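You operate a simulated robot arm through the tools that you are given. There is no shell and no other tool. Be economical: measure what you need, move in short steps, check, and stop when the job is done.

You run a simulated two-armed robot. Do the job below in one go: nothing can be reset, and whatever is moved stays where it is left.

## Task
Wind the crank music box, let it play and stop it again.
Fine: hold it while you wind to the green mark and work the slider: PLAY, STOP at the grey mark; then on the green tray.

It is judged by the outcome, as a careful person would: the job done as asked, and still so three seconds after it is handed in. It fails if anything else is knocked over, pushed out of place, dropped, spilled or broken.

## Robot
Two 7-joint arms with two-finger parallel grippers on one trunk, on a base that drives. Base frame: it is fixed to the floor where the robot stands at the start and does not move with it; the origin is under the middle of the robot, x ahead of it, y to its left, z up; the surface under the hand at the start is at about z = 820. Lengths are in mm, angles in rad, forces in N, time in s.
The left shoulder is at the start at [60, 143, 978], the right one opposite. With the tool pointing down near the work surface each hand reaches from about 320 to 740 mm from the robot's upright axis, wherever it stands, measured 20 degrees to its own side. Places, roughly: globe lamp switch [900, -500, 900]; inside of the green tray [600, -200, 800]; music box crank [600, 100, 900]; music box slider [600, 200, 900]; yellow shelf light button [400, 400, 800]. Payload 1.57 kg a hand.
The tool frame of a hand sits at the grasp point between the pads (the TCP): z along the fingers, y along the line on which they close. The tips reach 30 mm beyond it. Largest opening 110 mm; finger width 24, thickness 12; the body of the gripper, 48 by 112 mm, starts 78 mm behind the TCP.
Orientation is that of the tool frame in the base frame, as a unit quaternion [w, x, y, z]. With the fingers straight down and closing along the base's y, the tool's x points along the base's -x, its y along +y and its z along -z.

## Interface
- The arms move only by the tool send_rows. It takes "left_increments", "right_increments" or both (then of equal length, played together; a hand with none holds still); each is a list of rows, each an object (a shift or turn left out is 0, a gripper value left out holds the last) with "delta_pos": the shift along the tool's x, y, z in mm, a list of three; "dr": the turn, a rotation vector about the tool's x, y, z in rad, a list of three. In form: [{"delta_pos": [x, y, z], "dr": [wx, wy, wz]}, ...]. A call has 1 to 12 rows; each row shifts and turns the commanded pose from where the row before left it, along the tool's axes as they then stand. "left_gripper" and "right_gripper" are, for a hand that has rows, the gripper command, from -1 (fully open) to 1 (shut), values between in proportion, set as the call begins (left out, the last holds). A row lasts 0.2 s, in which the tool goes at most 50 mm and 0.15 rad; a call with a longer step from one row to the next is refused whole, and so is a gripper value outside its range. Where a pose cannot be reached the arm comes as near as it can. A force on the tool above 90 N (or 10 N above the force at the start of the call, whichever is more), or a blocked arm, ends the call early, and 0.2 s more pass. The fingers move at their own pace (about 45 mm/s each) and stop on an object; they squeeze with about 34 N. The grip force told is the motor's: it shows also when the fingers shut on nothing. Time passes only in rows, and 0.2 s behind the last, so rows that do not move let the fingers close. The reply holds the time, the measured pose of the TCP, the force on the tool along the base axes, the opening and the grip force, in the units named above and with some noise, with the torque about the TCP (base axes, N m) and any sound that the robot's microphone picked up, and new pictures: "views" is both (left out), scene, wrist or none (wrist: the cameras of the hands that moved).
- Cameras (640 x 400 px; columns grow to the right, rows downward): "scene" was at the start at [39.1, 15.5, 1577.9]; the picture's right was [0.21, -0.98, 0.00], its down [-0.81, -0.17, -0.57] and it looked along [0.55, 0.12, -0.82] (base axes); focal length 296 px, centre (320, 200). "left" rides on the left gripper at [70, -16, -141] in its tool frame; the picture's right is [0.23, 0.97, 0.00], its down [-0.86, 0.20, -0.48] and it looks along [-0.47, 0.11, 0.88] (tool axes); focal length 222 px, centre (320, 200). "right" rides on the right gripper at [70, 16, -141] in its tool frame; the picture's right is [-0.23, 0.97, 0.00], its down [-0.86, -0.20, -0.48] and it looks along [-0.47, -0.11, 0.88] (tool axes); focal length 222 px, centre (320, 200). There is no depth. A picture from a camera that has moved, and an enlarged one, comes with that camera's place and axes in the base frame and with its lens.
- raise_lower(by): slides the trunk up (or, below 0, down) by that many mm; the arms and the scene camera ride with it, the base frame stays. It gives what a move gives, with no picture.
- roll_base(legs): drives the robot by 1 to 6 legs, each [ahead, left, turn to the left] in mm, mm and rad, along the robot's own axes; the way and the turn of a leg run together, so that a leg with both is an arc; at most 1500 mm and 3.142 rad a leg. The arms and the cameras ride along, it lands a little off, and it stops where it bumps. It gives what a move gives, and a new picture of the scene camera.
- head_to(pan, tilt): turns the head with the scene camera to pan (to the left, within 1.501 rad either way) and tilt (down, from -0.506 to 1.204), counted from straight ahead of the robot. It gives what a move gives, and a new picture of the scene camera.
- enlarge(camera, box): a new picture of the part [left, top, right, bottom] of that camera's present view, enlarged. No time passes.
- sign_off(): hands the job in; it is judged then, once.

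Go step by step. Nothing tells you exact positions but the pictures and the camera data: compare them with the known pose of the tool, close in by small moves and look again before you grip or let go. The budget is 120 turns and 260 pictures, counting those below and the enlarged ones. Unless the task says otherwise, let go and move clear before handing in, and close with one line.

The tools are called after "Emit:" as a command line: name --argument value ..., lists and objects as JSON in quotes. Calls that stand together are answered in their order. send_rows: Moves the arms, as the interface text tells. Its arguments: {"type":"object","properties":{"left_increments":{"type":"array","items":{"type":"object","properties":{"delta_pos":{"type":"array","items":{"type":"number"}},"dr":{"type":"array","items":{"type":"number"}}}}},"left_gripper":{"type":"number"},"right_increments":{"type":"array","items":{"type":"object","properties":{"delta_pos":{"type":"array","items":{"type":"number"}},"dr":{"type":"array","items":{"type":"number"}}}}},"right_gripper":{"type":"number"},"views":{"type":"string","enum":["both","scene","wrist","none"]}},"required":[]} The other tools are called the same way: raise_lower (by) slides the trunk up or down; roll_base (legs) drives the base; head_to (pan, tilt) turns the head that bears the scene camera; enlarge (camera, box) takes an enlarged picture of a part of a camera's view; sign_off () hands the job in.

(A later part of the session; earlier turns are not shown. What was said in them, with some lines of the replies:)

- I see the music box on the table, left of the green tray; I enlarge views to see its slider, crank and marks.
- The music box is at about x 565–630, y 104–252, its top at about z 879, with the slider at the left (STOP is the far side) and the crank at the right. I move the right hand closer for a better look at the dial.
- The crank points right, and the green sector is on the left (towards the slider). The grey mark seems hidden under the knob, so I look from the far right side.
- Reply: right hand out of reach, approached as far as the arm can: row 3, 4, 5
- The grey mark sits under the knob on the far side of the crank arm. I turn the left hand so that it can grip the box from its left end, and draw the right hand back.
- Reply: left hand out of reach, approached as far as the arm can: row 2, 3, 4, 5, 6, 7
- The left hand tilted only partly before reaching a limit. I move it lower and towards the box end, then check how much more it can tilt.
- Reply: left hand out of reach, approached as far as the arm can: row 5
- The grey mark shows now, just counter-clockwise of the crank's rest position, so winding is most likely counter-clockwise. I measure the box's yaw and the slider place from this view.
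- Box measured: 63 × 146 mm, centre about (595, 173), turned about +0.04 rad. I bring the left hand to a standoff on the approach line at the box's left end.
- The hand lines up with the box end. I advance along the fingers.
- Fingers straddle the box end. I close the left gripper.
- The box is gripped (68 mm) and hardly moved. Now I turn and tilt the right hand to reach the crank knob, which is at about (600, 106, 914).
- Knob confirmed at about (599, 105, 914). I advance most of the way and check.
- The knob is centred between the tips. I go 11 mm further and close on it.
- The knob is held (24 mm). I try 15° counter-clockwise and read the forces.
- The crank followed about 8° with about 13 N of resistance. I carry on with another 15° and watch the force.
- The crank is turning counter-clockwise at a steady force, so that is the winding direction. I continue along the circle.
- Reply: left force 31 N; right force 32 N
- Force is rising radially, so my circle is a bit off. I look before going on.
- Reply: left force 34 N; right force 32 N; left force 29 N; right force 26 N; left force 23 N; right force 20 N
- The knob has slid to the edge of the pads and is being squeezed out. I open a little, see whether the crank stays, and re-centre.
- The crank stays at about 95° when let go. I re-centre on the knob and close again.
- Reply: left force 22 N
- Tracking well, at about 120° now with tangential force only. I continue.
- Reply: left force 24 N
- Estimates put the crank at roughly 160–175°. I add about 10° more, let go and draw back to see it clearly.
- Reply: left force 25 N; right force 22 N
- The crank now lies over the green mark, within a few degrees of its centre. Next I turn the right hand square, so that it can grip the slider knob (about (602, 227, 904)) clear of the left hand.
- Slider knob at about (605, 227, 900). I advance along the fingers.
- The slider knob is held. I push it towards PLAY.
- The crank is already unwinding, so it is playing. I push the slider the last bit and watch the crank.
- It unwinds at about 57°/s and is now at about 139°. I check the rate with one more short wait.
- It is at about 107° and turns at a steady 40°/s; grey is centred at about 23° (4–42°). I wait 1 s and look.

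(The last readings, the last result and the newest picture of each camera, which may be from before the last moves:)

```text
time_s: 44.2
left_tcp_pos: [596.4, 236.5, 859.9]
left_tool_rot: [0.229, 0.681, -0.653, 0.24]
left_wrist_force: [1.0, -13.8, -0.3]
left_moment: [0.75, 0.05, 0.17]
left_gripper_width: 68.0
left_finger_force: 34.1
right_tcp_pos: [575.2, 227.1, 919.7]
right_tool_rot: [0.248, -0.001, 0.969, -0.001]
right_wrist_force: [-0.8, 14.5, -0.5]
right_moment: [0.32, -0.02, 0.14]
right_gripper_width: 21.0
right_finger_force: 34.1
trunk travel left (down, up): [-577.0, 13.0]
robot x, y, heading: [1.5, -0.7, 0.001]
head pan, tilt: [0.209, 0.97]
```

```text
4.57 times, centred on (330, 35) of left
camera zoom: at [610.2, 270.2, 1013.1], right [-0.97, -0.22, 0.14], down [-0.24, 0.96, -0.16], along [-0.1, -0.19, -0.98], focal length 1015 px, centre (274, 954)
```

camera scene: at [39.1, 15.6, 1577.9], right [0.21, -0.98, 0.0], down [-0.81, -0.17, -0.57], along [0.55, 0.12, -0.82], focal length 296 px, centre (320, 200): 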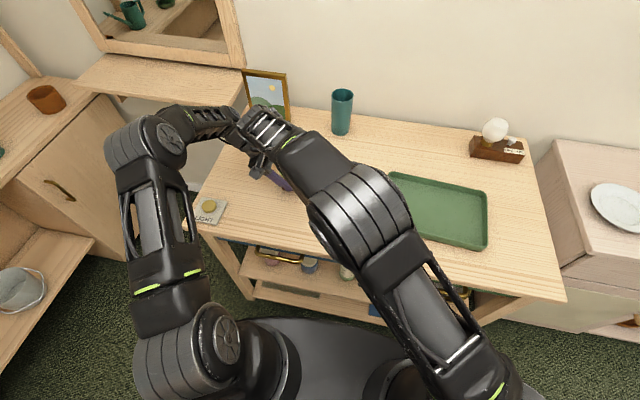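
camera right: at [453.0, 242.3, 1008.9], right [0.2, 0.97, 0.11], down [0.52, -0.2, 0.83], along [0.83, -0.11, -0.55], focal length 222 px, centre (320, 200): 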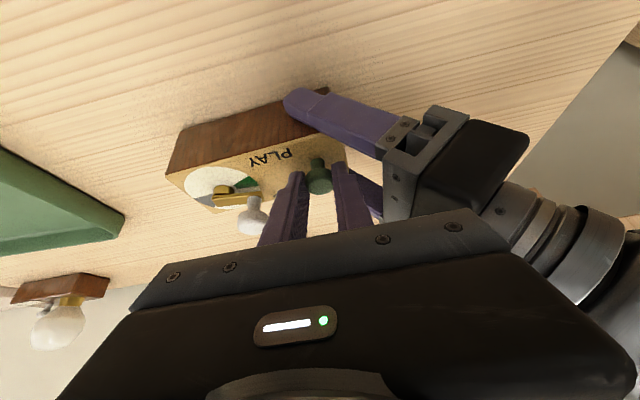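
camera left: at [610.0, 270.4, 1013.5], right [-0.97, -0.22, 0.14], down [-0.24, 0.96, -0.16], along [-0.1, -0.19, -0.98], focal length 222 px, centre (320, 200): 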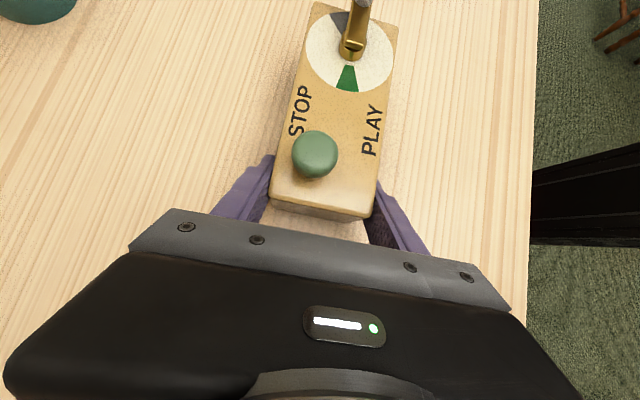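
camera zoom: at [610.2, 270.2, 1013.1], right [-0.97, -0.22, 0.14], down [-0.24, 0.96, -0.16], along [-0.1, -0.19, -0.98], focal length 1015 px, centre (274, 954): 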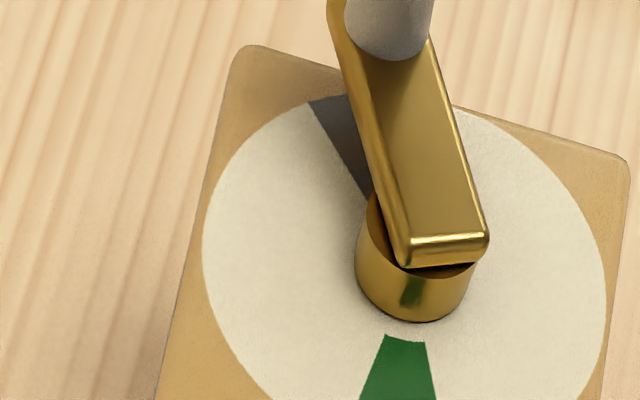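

It is at about 30° and creeping at about 4°/s towards the grey centre (about 23°). I wait 1 s more and then push the slider back to STOP.

Emit:
send_rows --right_increments '[{}, {}, {}, {}, {}, {"delta_pos": [-9.2, 0.5, 5.0]}, {"delta_pos": [-9.2, 0.5, 5.0]}, {}]' --views "none"

Emit:
enlarge --camera "left" --box '[200, 0, 440, 200]'

Emit:
enlarge --camera "left" --box '[260, 0, 400, 70]'

```text
time_s: 46.0
left_tcp_pos: [595.3, 237.1, 859.8]
left_tool_rot: [0.228, 0.681, -0.653, 0.239]
left_wrist_force: [1.2, -14.0, -3.4]
left_moment: [0.8, 0.07, -0.09]
left_gripper_width: 67.8
left_finger_force: 33.8
right_tcp_pos: [598.1, 227.1, 920.1]
right_tool_rot: [0.249, 0.0, 0.968, -0.001]
right_wrist_force: [-1.5, 13.9, 5.2]
right_moment: [0.25, 0.12, 0.08]
right_gripper_width: 21.2
right_finger_force: 33.6
trunk travel left (down, up): [-577.0, 13.0]
robot x, y, heading: [2.4, 2.2, -0.002]
head pan, tilt: [0.209, 0.97]
```

```text
2.00 times, centred on (320, 100) of left
camera zoom: at [610.1, 270.2, 1013.1], right [-0.97, -0.22, 0.14], down [-0.24, 0.96, -0.16], along [-0.1, -0.19, -0.98], focal length 444 px, centre (320, 400)
```

zoom: 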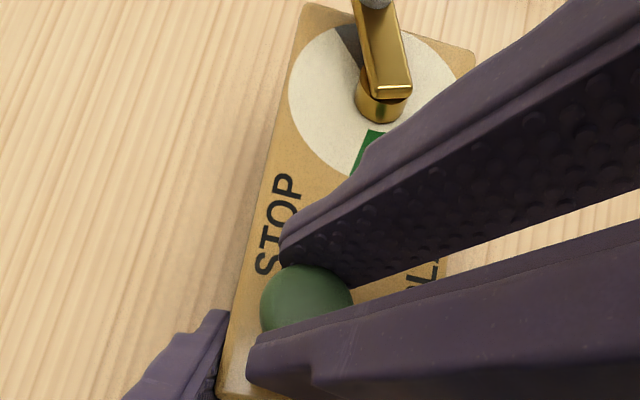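

```text
4.57 times, centred on (330, 35) of left
camera zoom: at [610.1, 270.2, 1013.1], right [-0.97, -0.22, 0.14], down [-0.24, 0.96, -0.16], along [-0.1, -0.19, -0.98], focal length 1015 px, centre (274, 954)
```

zoom: 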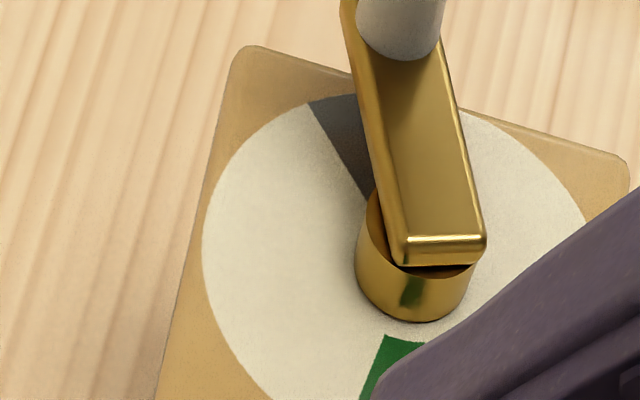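

The crank stands in the grey mark and the slider is back at STOP. I let go of the slider and draw back.

Emit:
send_rows --right_increments '[{}, {}, {}, {"delta_pos": [0, 0, -20]}, {"delta_pos": [0, 0, -25]}, {"delta_pos": [0, -10, -25]}, {"delta_pos": [0, -35, -10]}, {"delta_pos": [0, -40, 0]}, {"delta_pos": [0, -40, 0]}, {"delta_pos": [0, -40, 0]}, {}]' --right_gripper 0.18 --views "both"

Emit:
enlarge --camera "left" --box '[200, 0, 440, 200]'

```text
time_s: 48.4
left_tcp_pos: [595.8, 236.5, 858.8]
left_tool_rot: [0.229, 0.681, -0.652, 0.24]
left_wrist_force: [0.3, 0.7, 0.1]
left_moment: [0.2, 0.01, 0.0]
left_gripper_width: 67.9
left_finger_force: 34.0
right_tcp_pos: [561.0, 59.5, 991.8]
right_tool_rot: [0.247, -0.001, 0.969, -0.002]
right_wrist_force: [-0.2, 0.3, 0.6]
right_moment: [-0.02, 0.03, -0.01]
right_gripper_width: 44.7
right_finger_force: 0.0
trunk travel left (down, up): [-577.0, 13.0]
robot x, y, heading: [2.6, -2.2, 0.001]
head pan, tilt: [0.209, 0.97]
camera scene: at [39.5, 16.2, 1577.9], right [0.21, -0.98, 0.0], down [-0.81, -0.17, -0.57], along [0.55, 0.12, -0.82], focal length 296 px, centre (320, 200)
camera right: at [433.1, 75.3, 1080.6], right [0.2, 0.97, 0.11], down [0.52, -0.2, 0.83], along [0.83, -0.11, -0.55], focal length 222 px, centre (320, 200)
```

scene: 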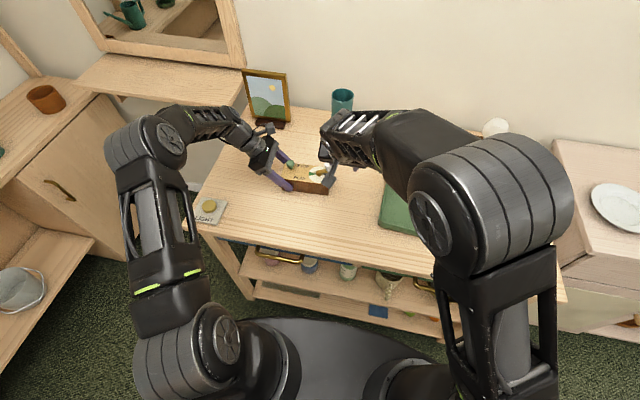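
right: 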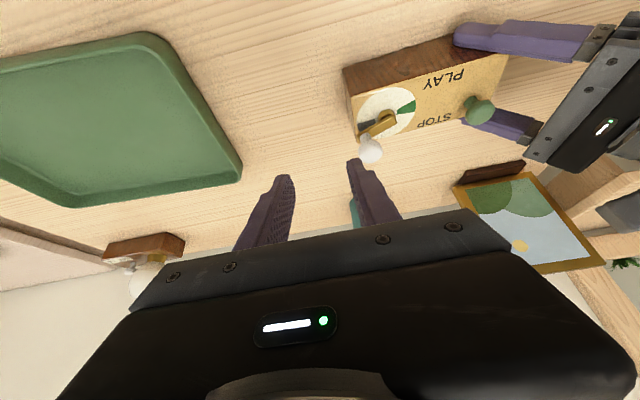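

```text
2.00 times, centred on (320, 100) of left
camera zoom: at [610.2, 270.9, 1013.1], right [-0.97, -0.22, 0.14], down [-0.24, 0.96, -0.16], along [-0.1, -0.19, -0.98], focal length 444 px, centre (320, 400)
```

zoom: 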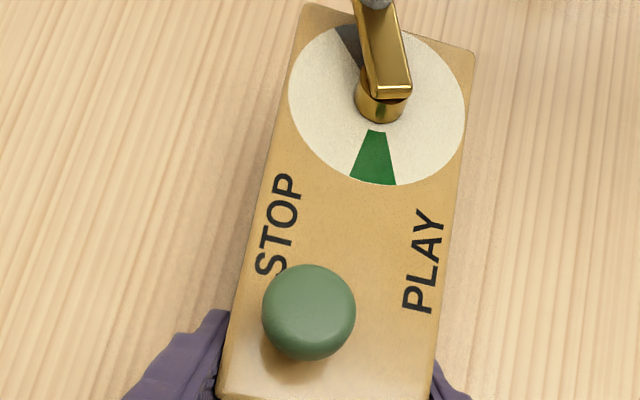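

Everything is stopped: crank on the grey mark, slider at STOP. Next I re-grip the box at its middle from above with the left hand, so first I release, back off and straighten the hand.

Emit:
send_rows --left_increments '[{}, {}, {}, {"delta_pos": [0, 0, -20]}, {"delta_pos": [0, 0, -30]}, {"delta_pos": [0, 0, -30]}, {"delta_pos": [0, 0, -30]}, {}]' --left_gripper -1 --views "none"

Emit:
send_rows --left_increments '[{"dr": [0, -0.134, 0]}, {"dr": [0, -0.134, 0]}, {"dr": [0, -0.134, 0]}, {"dr": [0, -0.134, 0]}, {"dr": [0, -0.134, 0]}, {"delta_pos": [0, 0, -25]}, {"delta_pos": [0, 0, -25]}, {}]' --right_increments '[{"delta_pos": [10, -20, -20]}, {"delta_pos": [10, -20, -20]}, {"delta_pos": [10, -25, -20]}, {"delta_pos": [10, -25, -20]}, {"delta_pos": [10, -25, -20]}, {"delta_pos": [10, -25, -20]}, {"delta_pos": [10, -25, 0]}, {}]' --views "both"

```text
time_s: 50.2
left_tcp_pos: [594.1, 304.9, 943.9]
left_tool_rot: [0.229, 0.681, -0.653, 0.241]
left_wrist_force: [-0.3, 0.2, 0.2]
left_moment: [-0.05, -0.02, 0.04]
left_gripper_width: 109.9
left_finger_force: 0.1
right_tcp_pos: [561.2, 58.8, 991.3]
right_tool_rot: [0.249, -0.001, 0.969, -0.001]
right_wrist_force: [-0.8, 0.9, -0.6]
right_moment: [0.05, -0.01, 0.02]
right_gripper_width: 44.9
right_finger_force: 0.1
trunk travel left (down, up): [-577.0, 13.0]
robot x, y, heading: [0.4, 0.9, -0.001]
head pan, tilt: [0.209, 0.97]
```

```text
time_s: 52.0
left_tcp_pos: [593.6, 307.1, 993.4]
left_tool_rot: [0.001, 0.722, -0.692, 0.003]
left_wrist_force: [-0.6, -0.1, -0.6]
left_moment: [-0.02, -0.01, 0.02]
left_gripper_width: 110.1
left_finger_force: 0.1
right_tcp_pos: [438.3, -100.7, 1059.0]
right_tool_rot: [0.248, -0.001, 0.969, -0.001]
right_wrist_force: [-0.2, 0.1, -0.2]
right_moment: [0.0, 0.01, 0.0]
right_gripper_width: 45.1
right_finger_force: 0.1
trunk travel left (down, up): [-577.0, 13.0]
robot x, y, heading: [0.8, 0.6, -0.005]
head pan, tilt: [0.209, 0.97]
camera scene: at [39.4, 16.2, 1577.9], right [0.21, -0.98, 0.0], down [-0.81, -0.17, -0.57], along [0.55, 0.12, -0.82], focal length 296 px, centre (320, 200)
camera right: at [310.8, -84.8, 1149.8], right [0.2, 0.97, 0.11], down [0.52, -0.2, 0.83], along [0.83, -0.11, -0.55], focal length 222 px, centre (320, 200)
camera left: at [611.0, 237.5, 1134.3], right [-0.96, -0.27, 0.0], down [-0.24, 0.85, 0.47], along [-0.13, 0.46, -0.88], focal length 222 px, centre (320, 200)
```

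scene: 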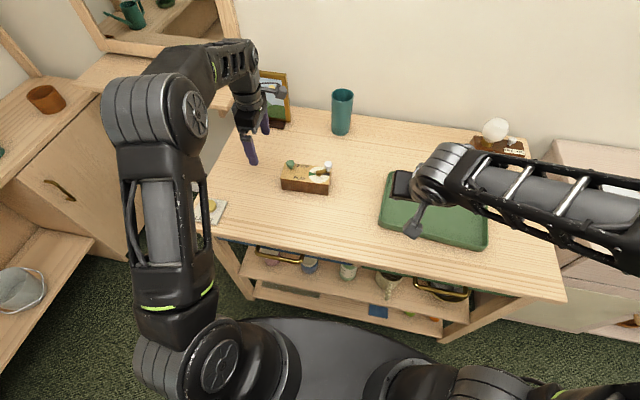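
right: 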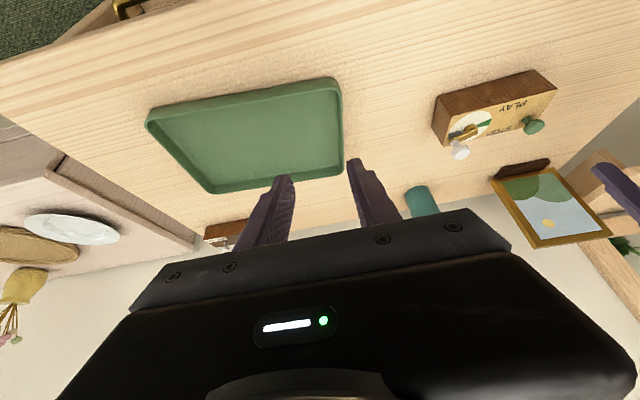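
left: 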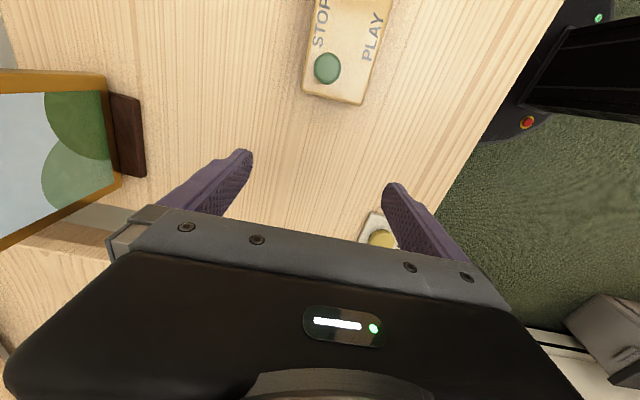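

Emit:
send_rows --left_increments '[{"delta_pos": [33.5, 0.9, 0]}, {"delta_pos": [33.5, 0.9, 0]}, {"delta_pos": [33.5, 0.9, 0]}, {"delta_pos": [33.5, 0.9, 0]}, {}]' --views "both"

Emit:
enlarge --camera "scene" --box '[240, 110, 370, 210]'

```text
time_s: 53.2
left_tcp_pos: [594.4, 171.7, 993.2]
left_tool_rot: [0.001, 0.722, -0.692, 0.003]
left_wrist_force: [-0.1, 1.1, 0.1]
left_moment: [0.0, -0.02, 0.01]
left_gripper_width: 110.1
left_finger_force: 0.1
right_tcp_pos: [438.7, -101.2, 1061.0]
right_tool_rot: [0.247, 0.001, 0.969, -0.002]
right_wrist_force: [0.4, 0.6, 0.5]
right_moment: [-0.02, 0.0, 0.01]
right_gripper_width: 45.3
right_finger_force: 0.1
trunk travel left (down, up): [-577.0, 13.0]
robot x, y, heading: [-5.9, -0.1, -0.001]
head pan, tilt: [0.209, 0.97]
camera scene: at [39.0, 15.9, 1577.9], right [0.21, -0.98, 0.0], down [-0.81, -0.17, -0.57], along [0.55, 0.12, -0.82], focal length 296 px, centre (320, 200)
camera left: at [614.0, 102.9, 1134.4], right [-0.96, -0.27, 0.0], down [-0.24, 0.85, 0.47], along [-0.13, 0.46, -0.88], focal length 222 px, centre (320, 200)
```

scene: 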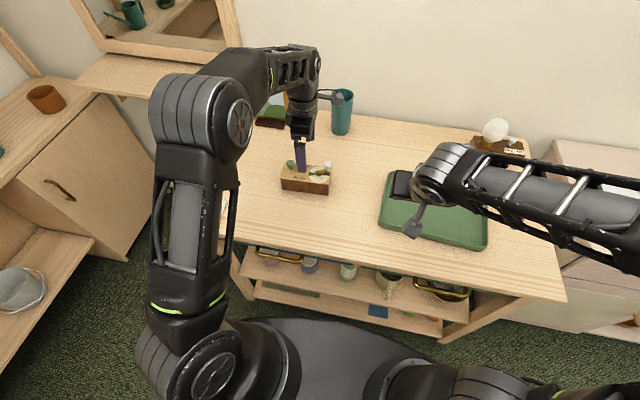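
left: 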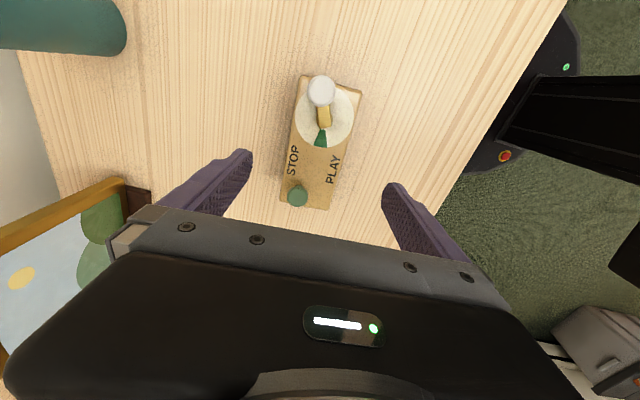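

```text
4.00 times, centred on (305, 160) of scene
camera zoom: at [39.0, 15.9, 1577.9], right [0.21, -0.98, 0.0], down [-0.81, -0.17, -0.57], along [0.55, 0.12, -0.82], focal length 1185 px, centre (380, 360)
```

zoom: 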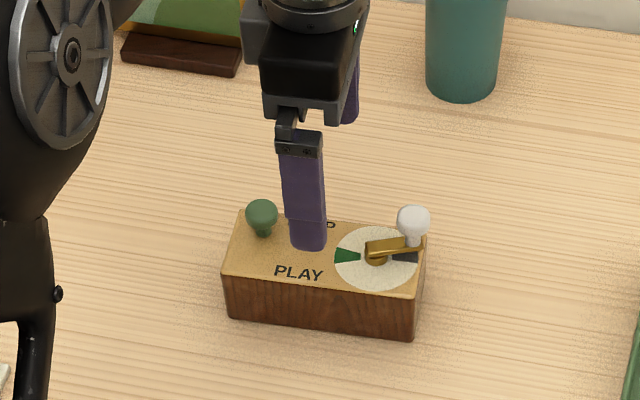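

The open fingers straddle the middle of the box. I lower the hand and close.

Emit:
send_rows --left_increments '[{"delta_pos": [-0.5, -0.5, 35]}, {"delta_pos": [-0.5, -0.5, 35]}, {"delta_pos": [-0.5, 0, 35]}, {"delta_pos": [0, 0, 26]}, {}]' --views "none"

Emit:
send_rows --left_increments '[{}, {}, {}, {}, {}]' --left_gripper 1 --views "both"

Emit:
enlarge --camera "scene" --box '[240, 110, 370, 210]'

```text
time_s: 54.4
left_tcp_pos: [595.2, 171.9, 859.2]
left_tool_rot: [0.001, 0.722, -0.691, 0.003]
left_wrist_force: [-0.1, 0.3, -0.2]
left_moment: [-0.01, 0.0, -0.02]
left_gripper_width: 110.1
left_finger_force: 0.1
right_tcp_pos: [439.2, -101.7, 1059.7]
right_tool_rot: [0.248, -0.001, 0.969, -0.001]
right_wrist_force: [0.8, 0.0, 0.5]
right_moment: [0.02, 0.03, -0.03]
right_gripper_width: 45.2
right_finger_force: 0.2
trunk travel left (down, up): [-577.0, 13.0]
robot x, y, heading: [-0.7, 0.2, -0.002]
head pan, tilt: [0.209, 0.97]
```

```text
time_s: 55.6
left_tcp_pos: [597.5, 172.7, 860.1]
left_tool_rot: [0.001, 0.722, -0.692, 0.003]
left_wrist_force: [2.7, 1.4, 1.7]
left_moment: [-0.04, 0.1, -0.03]
left_gripper_width: 67.7
left_finger_force: 34.1
right_tcp_pos: [439.5, -101.1, 1059.9]
right_tool_rot: [0.248, -0.001, 0.969, 0.0]
right_wrist_force: [-0.1, 0.3, -0.3]
right_moment: [-0.02, -0.02, -0.02]
right_gripper_width: 45.0
right_finger_force: 0.1
trunk travel left (down, up): [-577.0, 13.0]
robot x, y, heading: [2.6, -5.6, -0.002]
head pan, tilt: [0.209, 0.97]
camera scene: at [39.3, 15.5, 1577.9], right [0.21, -0.98, 0.0], down [-0.81, -0.17, -0.57], along [0.55, 0.12, -0.82], focal length 296 px, centre (320, 200)
camera left: at [615.2, 102.9, 1001.7], right [-0.96, -0.27, 0.0], down [-0.24, 0.85, 0.47], along [-0.13, 0.46, -0.88], focal length 222 px, centre (320, 200)
```

scene: 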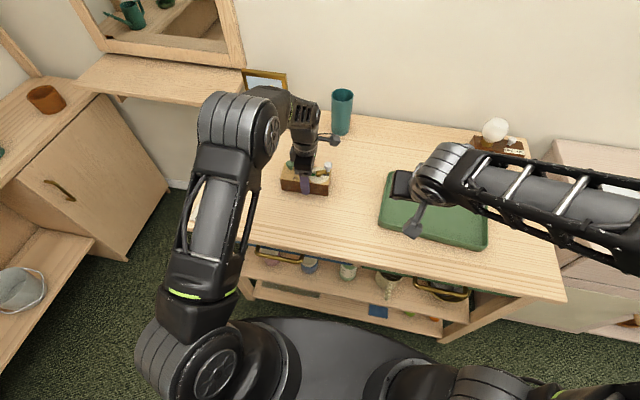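
left: 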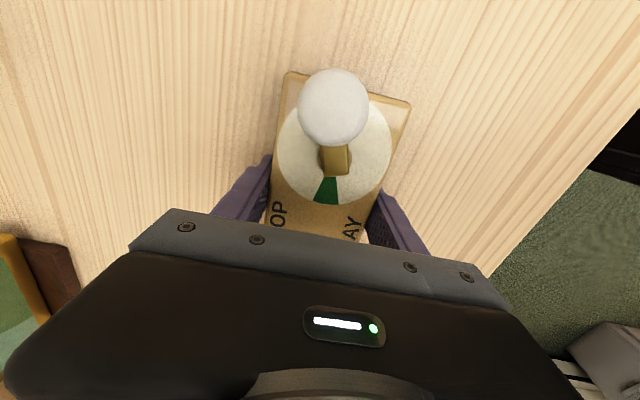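

```text
4.00 times, centred on (305, 160) of scene
camera zoom: at [39.3, 15.5, 1577.9], right [0.21, -0.98, 0.0], down [-0.81, -0.17, -0.57], along [0.55, 0.12, -0.82], focal length 1185 px, centre (380, 360)
```

zoom: 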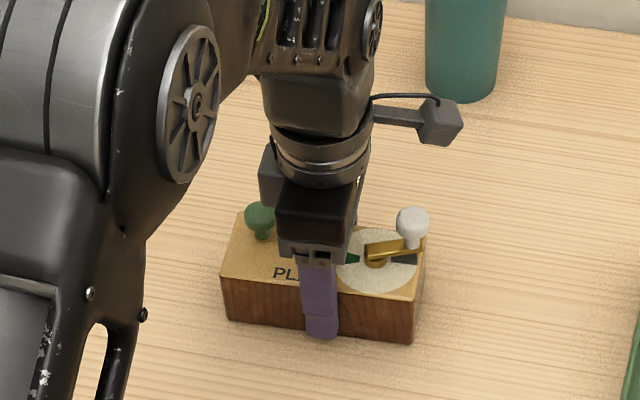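

Held at 67.7 mm. I lift it by 90 mm.

Emit:
send_rows --left_increments '[{"delta_pos": [0, 0, -10]}, {"delta_pos": [0, 0, -20]}, {"delta_pos": [0, 0, -30]}, {"delta_pos": [0, 0, -30]}, {}]' --views "both"

```text
time_s: 56.8
left_tcp_pos: [597.1, 173.1, 951.7]
left_tool_rot: [0.001, 0.722, -0.692, 0.002]
left_wrist_force: [0.7, 0.0, -2.1]
left_moment: [0.02, -0.01, -0.01]
left_gripper_width: 67.7
left_finger_force: 34.0
right_tcp_pos: [440.7, -99.7, 1059.6]
right_tool_rot: [0.248, -0.001, 0.969, -0.001]
right_wrist_force: [0.0, -1.0, 0.4]
right_moment: [0.0, 0.01, 0.02]
right_gripper_width: 45.0
right_finger_force: 0.1
trunk travel left (down, up): [-577.0, 13.0]
robot x, y, heading: [0.8, -2.8, -0.0]
head pan, tilt: [0.209, 0.97]
camera scene: at [39.7, 15.6, 1577.9], right [0.21, -0.98, 0.0], down [-0.81, -0.17, -0.57], along [0.55, 0.12, -0.82], focal length 296 px, centre (320, 200)
camera left: at [615.5, 104.6, 1093.5], right [-0.96, -0.27, 0.0], down [-0.24, 0.85, 0.47], along [-0.13, 0.46, -0.88], focal length 222 px, centre (320, 200)
```

scene: 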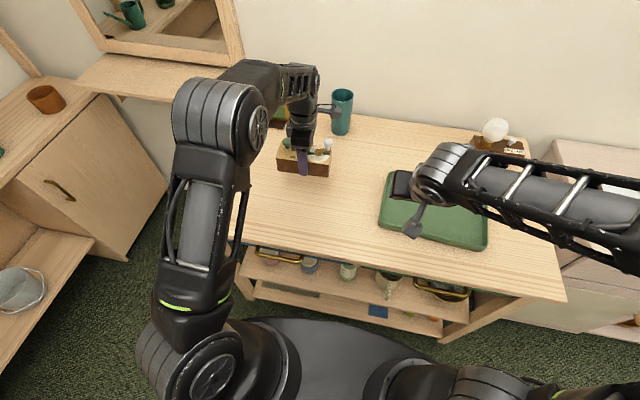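
left: 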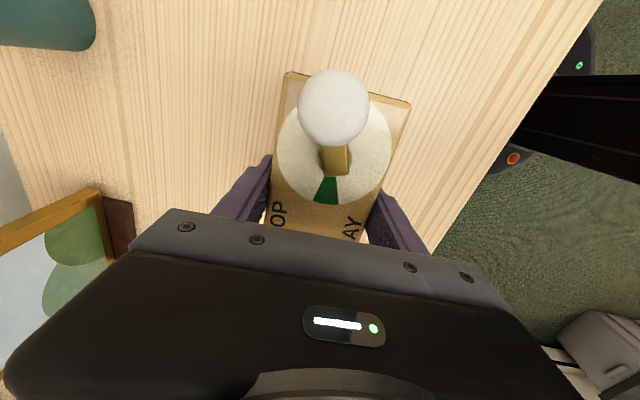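

The box is light and sits steadily in the grip. I carry it sideways with the arm, then drive the base to the right to bring it over the tray.

Emit:
send_rows --left_increments '[{"delta_pos": [38, 2, 0]}, {"delta_pos": [38, 2, 0]}, {"delta_pos": [38, 2, 0]}, {"delta_pos": [38, 2, 0]}, {"delta_pos": [38, 2, 0]}, {}]' --right_increments '[{"delta_pos": [0, -25, -5]}, {"delta_pos": [0, -25, -5]}, {"delta_pos": [0, -25, -5]}, {"delta_pos": [0, -25, -5]}, {"delta_pos": [0, -25, -5]}, {}]' --views "scene"

```text
time_s: 58.2
left_tcp_pos: [594.2, -16.8, 951.7]
left_tool_rot: [0.001, 0.723, -0.691, 0.002]
left_wrist_force: [0.4, -0.3, -2.9]
left_moment: [-0.03, 0.03, -0.06]
left_gripper_width: 67.8
left_finger_force: 33.6
right_tcp_pos: [429.1, -226.7, 1083.9]
right_tool_rot: [0.247, -0.001, 0.969, -0.001]
right_wrist_force: [0.4, -0.3, -0.8]
right_moment: [0.0, 0.0, -0.03]
right_gripper_width: 45.1
right_finger_force: 0.0
trunk travel left (down, up): [-577.0, 13.0]
robot x, y, heading: [1.2, -2.8, -0.003]
head pan, tilt: [0.209, 0.97]
camera scene: at [39.5, 16.4, 1577.9], right [0.21, -0.98, 0.0], down [-0.81, -0.17, -0.57], along [0.55, 0.12, -0.82], focal length 296 px, centre (320, 200)
```

scene: 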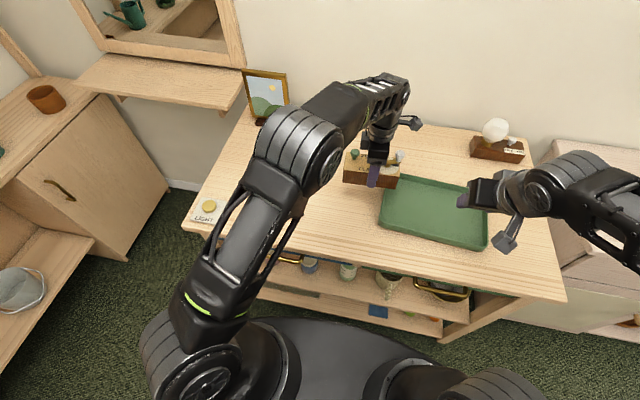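

Emit:
roll_base --legs '[[-15, -200, 0]]'

```text
time_s: 59.8
left_tcp_pos: [577.5, -219.8, 953.9]
left_tool_rot: [0.001, 0.719, -0.695, 0.002]
left_wrist_force: [-0.5, -0.2, -2.6]
left_moment: [0.01, 0.0, 0.0]
left_gripper_width: 67.8
left_finger_force: 34.1
right_tcp_pos: [410.6, -428.8, 1083.8]
right_tool_rot: [0.248, 0.004, 0.969, -0.002]
right_wrist_force: [1.3, 0.2, 0.1]
right_moment: [0.02, 0.02, -0.02]
right_gripper_width: 45.1
right_finger_force: 0.2
trunk travel left (down, up): [-577.0, 13.0]
robot x, y, heading: [-15.3, -198.8, -0.015]
head pan, tilt: [0.209, 0.97]
camera scene: at [23.4, -183.6, 1577.9], right [0.2, -0.98, 0.0], down [-0.81, -0.16, -0.57], along [0.55, 0.11, -0.82], focal length 296 px, centre (320, 200)
```

scene: 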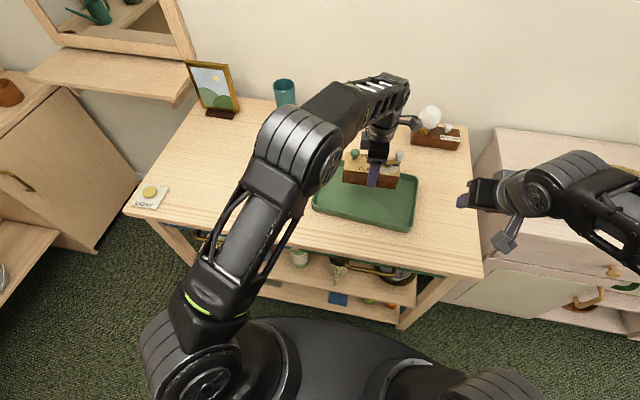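

Box centre (578, −220) is over the tray centre (about (581, −221)). I lower it.

Emit:
send_rows --left_increments '[{"delta_pos": [0, 0, 25]}, {"delta_pos": [0, 0, 25]}, {"delta_pos": [0, 0, 20]}, {"delta_pos": [0, 0, 6]}, {}]' --views "both"

Emit:
enlarge --camera "scene" --box '[300, 130, 430, 240]'

```text
time_s: 61.0
left_tcp_pos: [578.7, -218.9, 876.6]
left_tool_rot: [0.001, 0.72, -0.694, 0.002]
left_wrist_force: [-0.2, 0.1, -3.0]
left_moment: [-0.02, 0.03, 0.01]
left_gripper_width: 67.9
left_finger_force: 33.8
right_tcp_pos: [410.6, -429.2, 1084.5]
right_tool_rot: [0.248, 0.004, 0.969, -0.002]
right_wrist_force: [-0.7, -0.1, 1.1]
right_moment: [0.03, 0.02, 0.01]
right_gripper_width: 44.8
right_finger_force: 0.0
trunk travel left (down, up): [-577.0, 13.0]
robot x, y, heading: [-12.6, -192.9, -0.006]
head pan, tilt: [0.209, 0.97]
camera scene: at [23.6, -182.2, 1577.9], right [0.2, -0.98, 0.0], down [-0.81, -0.17, -0.57], along [0.55, 0.11, -0.82], focal length 296 px, centre (320, 200)
camera left: at [597.2, -288.6, 1019.1], right [-0.97, -0.26, 0.0], down [-0.23, 0.85, 0.47], along [-0.12, 0.46, -0.88], focal length 222 px, centre (320, 200)
```

scene: 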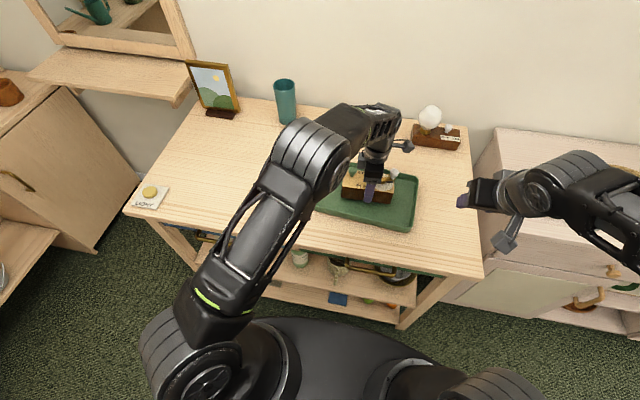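
left: 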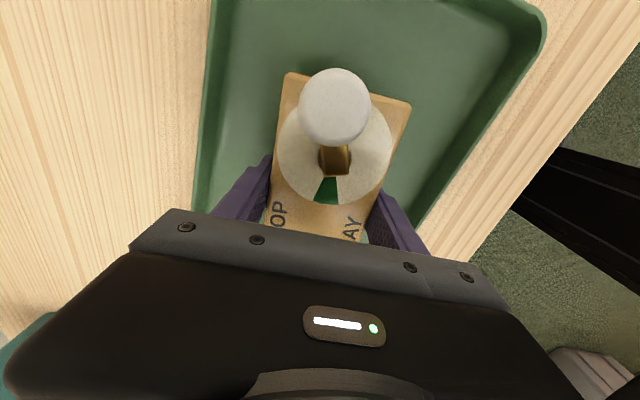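

```text
3.64 times, centred on (365, 185) of scene
camera zoom: at [23.6, -182.2, 1577.9], right [0.2, -0.98, 0.0], down [-0.81, -0.17, -0.57], along [0.55, 0.11, -0.82], focal length 1078 px, centre (156, 254)
```

zoom: 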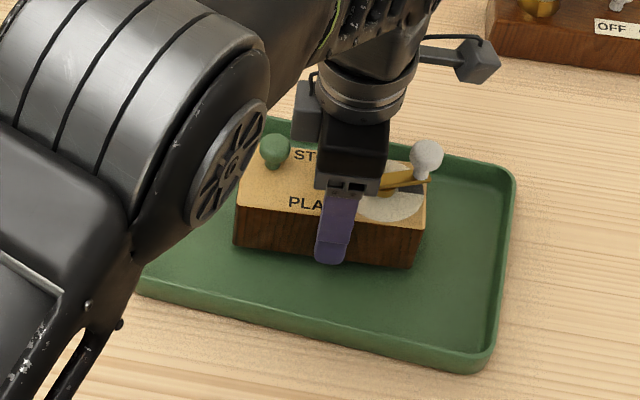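

Well inside the rim. I lower in small steps until it touches.

Emit:
send_rows --left_increments '[{"delta_pos": [0, 0, 3]}, {"delta_pos": [0, 0, 3]}, {"delta_pos": [0, 0, 2]}, {}]' --views "none"

```text
time_s: 62.0
left_tcp_pos: [578.7, -219.1, 868.2]
left_tool_rot: [0.001, 0.719, -0.695, 0.002]
left_wrist_force: [-0.2, -0.7, -4.7]
left_moment: [-0.02, 0.0, -0.02]
left_gripper_width: 67.6
left_finger_force: 34.2
right_tcp_pos: [410.6, -429.4, 1084.8]
right_tool_rot: [0.248, 0.004, 0.969, -0.002]
right_wrist_force: [-0.8, -0.7, 0.0]
right_moment: [-0.02, 0.02, 0.01]
right_gripper_width: 45.0
right_finger_force: 0.0
trunk travel left (down, up): [-577.0, 13.0]
robot x, y, heading: [-15.8, -196.9, -0.01]
head pan, tilt: [0.209, 0.97]
```

Emit:
send_rows --left_increments '[{"delta_pos": [0, 0, 1.5]}, {"delta_pos": [0, 0, 1.5]}, {}]' --views "none"

```text
time_s: 62.8
left_tcp_pos: [578.2, -219.2, 865.4]
left_tool_rot: [0.001, 0.719, -0.695, 0.003]
left_wrist_force: [0.4, 0.5, -2.3]
left_moment: [0.0, 0.02, -0.01]
left_gripper_width: 67.6
left_finger_force: 33.6
right_tcp_pos: [411.2, -429.2, 1084.1]
right_tool_rot: [0.248, 0.003, 0.969, -0.002]
right_wrist_force: [-0.3, 0.4, 0.2]
right_moment: [0.02, 0.0, 0.0]
right_gripper_width: 45.3
right_finger_force: 0.0
trunk travel left (down, up): [-577.0, 13.0]
robot x, y, heading: [-14.5, -197.8, -0.003]
head pan, tilt: [0.209, 0.97]
```

Emit:
send_rows --left_increments '[{"delta_pos": [0, 0, 1.5]}, {"delta_pos": [0, 0, 1]}, {}]' --views "none"

```text
time_s: 63.6
left_tcp_pos: [578.3, -218.9, 863.8]
left_tool_rot: [0.002, 0.719, -0.695, 0.003]
left_wrist_force: [-0.5, -1.0, -0.9]
left_moment: [0.11, 0.12, 0.04]
left_gripper_width: 67.8
left_finger_force: 33.6
right_tcp_pos: [409.8, -427.9, 1084.2]
right_tool_rot: [0.247, 0.004, 0.969, -0.002]
right_wrist_force: [-0.2, 0.1, -0.4]
right_moment: [0.01, 0.03, 0.02]
right_gripper_width: 45.3
right_finger_force: 0.0
trunk travel left (down, up): [-577.0, 13.0]
robot x, y, heading: [-16.8, -200.8, -0.007]
head pan, tilt: [0.209, 0.97]
```

Contact is starting (the weight is coming off). One more millimetre, then I release and lift straight up.

Emit:
send_rows --left_increments '[{"delta_pos": [0, 0, 1]}, {}]' --views "none"

Emit:
send_rows --left_increments '[{}, {}, {}, {}]' --left_gripper -1 --views "wrist"

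```text
time_s: 64.2
left_tcp_pos: [578.2, -218.4, 863.2]
left_tool_rot: [0.0, 0.719, -0.695, 0.004]
left_wrist_force: [-1.2, 1.9, 12.8]
left_moment: [0.45, 0.61, -0.03]
left_gripper_width: 67.7
left_finger_force: 33.7
right_tcp_pos: [409.9, -427.9, 1085.9]
right_tool_rot: [0.249, 0.004, 0.969, -0.002]
right_wrist_force: [-0.4, -0.2, -0.5]
right_moment: [0.0, 0.0, 0.02]
right_gripper_width: 45.2
right_finger_force: 0.0
trunk travel left (down, up): [-577.0, 13.0]
robot x, y, heading: [-17.5, -196.5, -0.005]
head pan, tilt: [0.209, 0.97]
```

```text
time_s: 65.2
left_tcp_pos: [578.3, -219.7, 861.7]
left_tool_rot: [0.0, 0.719, -0.695, 0.002]
left_wrist_force: [-0.2, -0.4, 0.5]
left_moment: [-0.02, -0.02, -0.01]
left_gripper_width: 110.2
left_finger_force: 0.1
right_tcp_pos: [410.6, -429.0, 1085.7]
right_tool_rot: [0.248, 0.004, 0.969, -0.001]
right_wrist_force: [0.1, 0.2, 0.0]
right_moment: [-0.04, 0.0, -0.02]
right_gripper_width: 45.1
right_finger_force: 0.1
trunk travel left (down, up): [-577.0, 13.0]
robot x, y, heading: [-18.3, -197.8, -0.003]
head pan, tilt: [0.209, 0.97]
camera left: at [596.0, -288.3, 1004.0], right [-0.97, -0.26, 0.0], down [-0.23, 0.85, 0.47], along [-0.12, 0.46, -0.88], focal length 222 px, centre (320, 200)
```

left: 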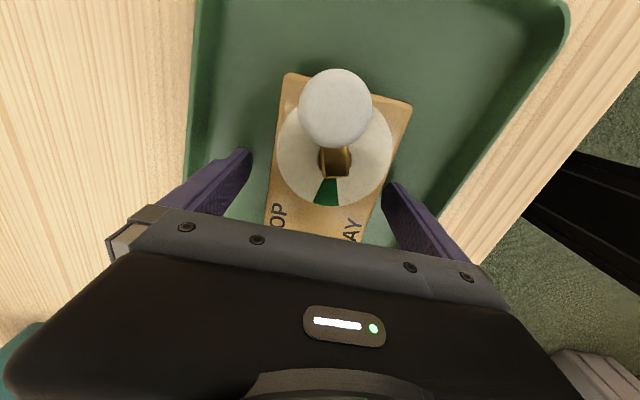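

Released. I lift straight up and check.

Emit:
send_rows --left_increments '[{"delta_pos": [0, 0, -15]}, {"delta_pos": [0, 0, -30]}, {"delta_pos": [0, 0, -40]}, {"delta_pos": [0, 0, -40]}, {"delta_pos": [-35, 0, -20]}, {"delta_pos": [-45, 0, 0]}, {"delta_pos": [-45, 0, 0]}, {}]' --views "both"

Emit:
enlarge --camera "scene" --box '[300, 130, 430, 240]'

```text
time_s: 67.0
left_tcp_pos: [577.5, -93.9, 1007.9]
left_tool_rot: [0.0, 0.72, -0.694, 0.003]
left_wrist_force: [0.3, -0.5, 0.8]
left_moment: [0.01, 0.02, 0.01]
left_gripper_width: 110.0
left_finger_force: 0.0
right_tcp_pos: [411.3, -428.7, 1084.0]
right_tool_rot: [0.249, 0.004, 0.969, -0.002]
right_wrist_force: [-0.1, -0.2, 0.3]
right_moment: [0.02, 0.01, 0.03]
right_gripper_width: 45.1
right_finger_force: 0.0
trunk travel left (down, up): [-577.0, 13.0]
robot x, y, heading: [-16.1, -195.3, -0.006]
head pan, tilt: [0.209, 0.97]
camera scene: at [23.3, -182.9, 1577.9], right [0.2, -0.98, 0.0], down [-0.81, -0.16, -0.57], along [0.55, 0.11, -0.82], focal length 296 px, centre (320, 200)
camera left: at [594.4, -163.7, 1150.0], right [-0.97, -0.26, 0.0], down [-0.23, 0.85, 0.47], along [-0.12, 0.46, -0.88], focal length 222 px, centre (320, 200)
```

scene: 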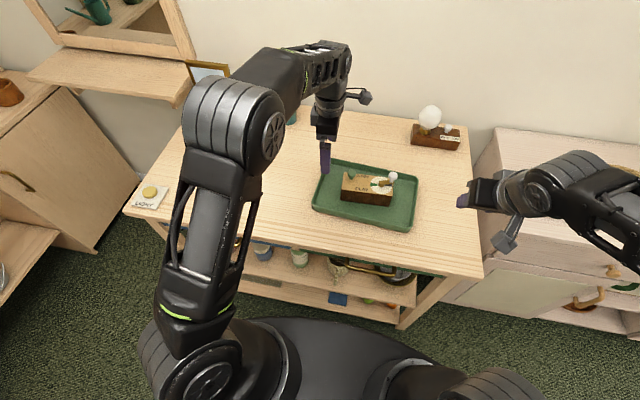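
left: 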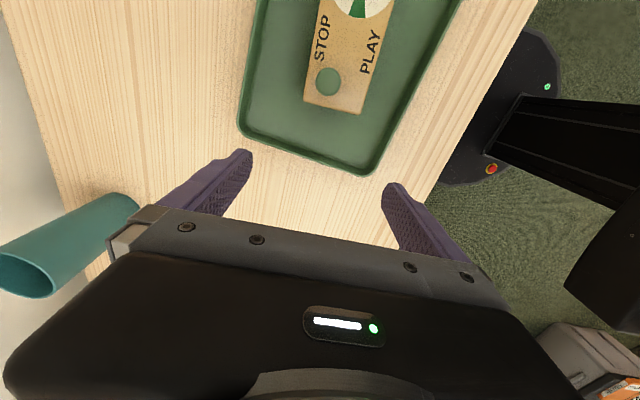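

```text
3.64 times, centred on (365, 185) of scene
camera zoom: at [23.3, -182.9, 1577.9], right [0.2, -0.98, 0.0], down [-0.81, -0.16, -0.57], along [0.55, 0.11, -0.82], focal length 1078 px, centre (156, 254)
```

zoom: 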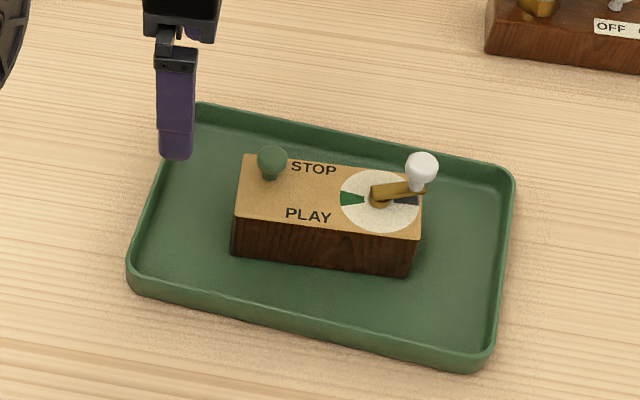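

The box stands flat on the green tray, with the slider at STOP and the crank on the grey mark. Both hands are clear, so I hand in.

Emit:
sign_off

```text
The job is handed in.
```

The music box was held while I wound it to the green mark. It played, I stopped it at the grey mark, and it now stands on the green tray with nothing else disturbed.
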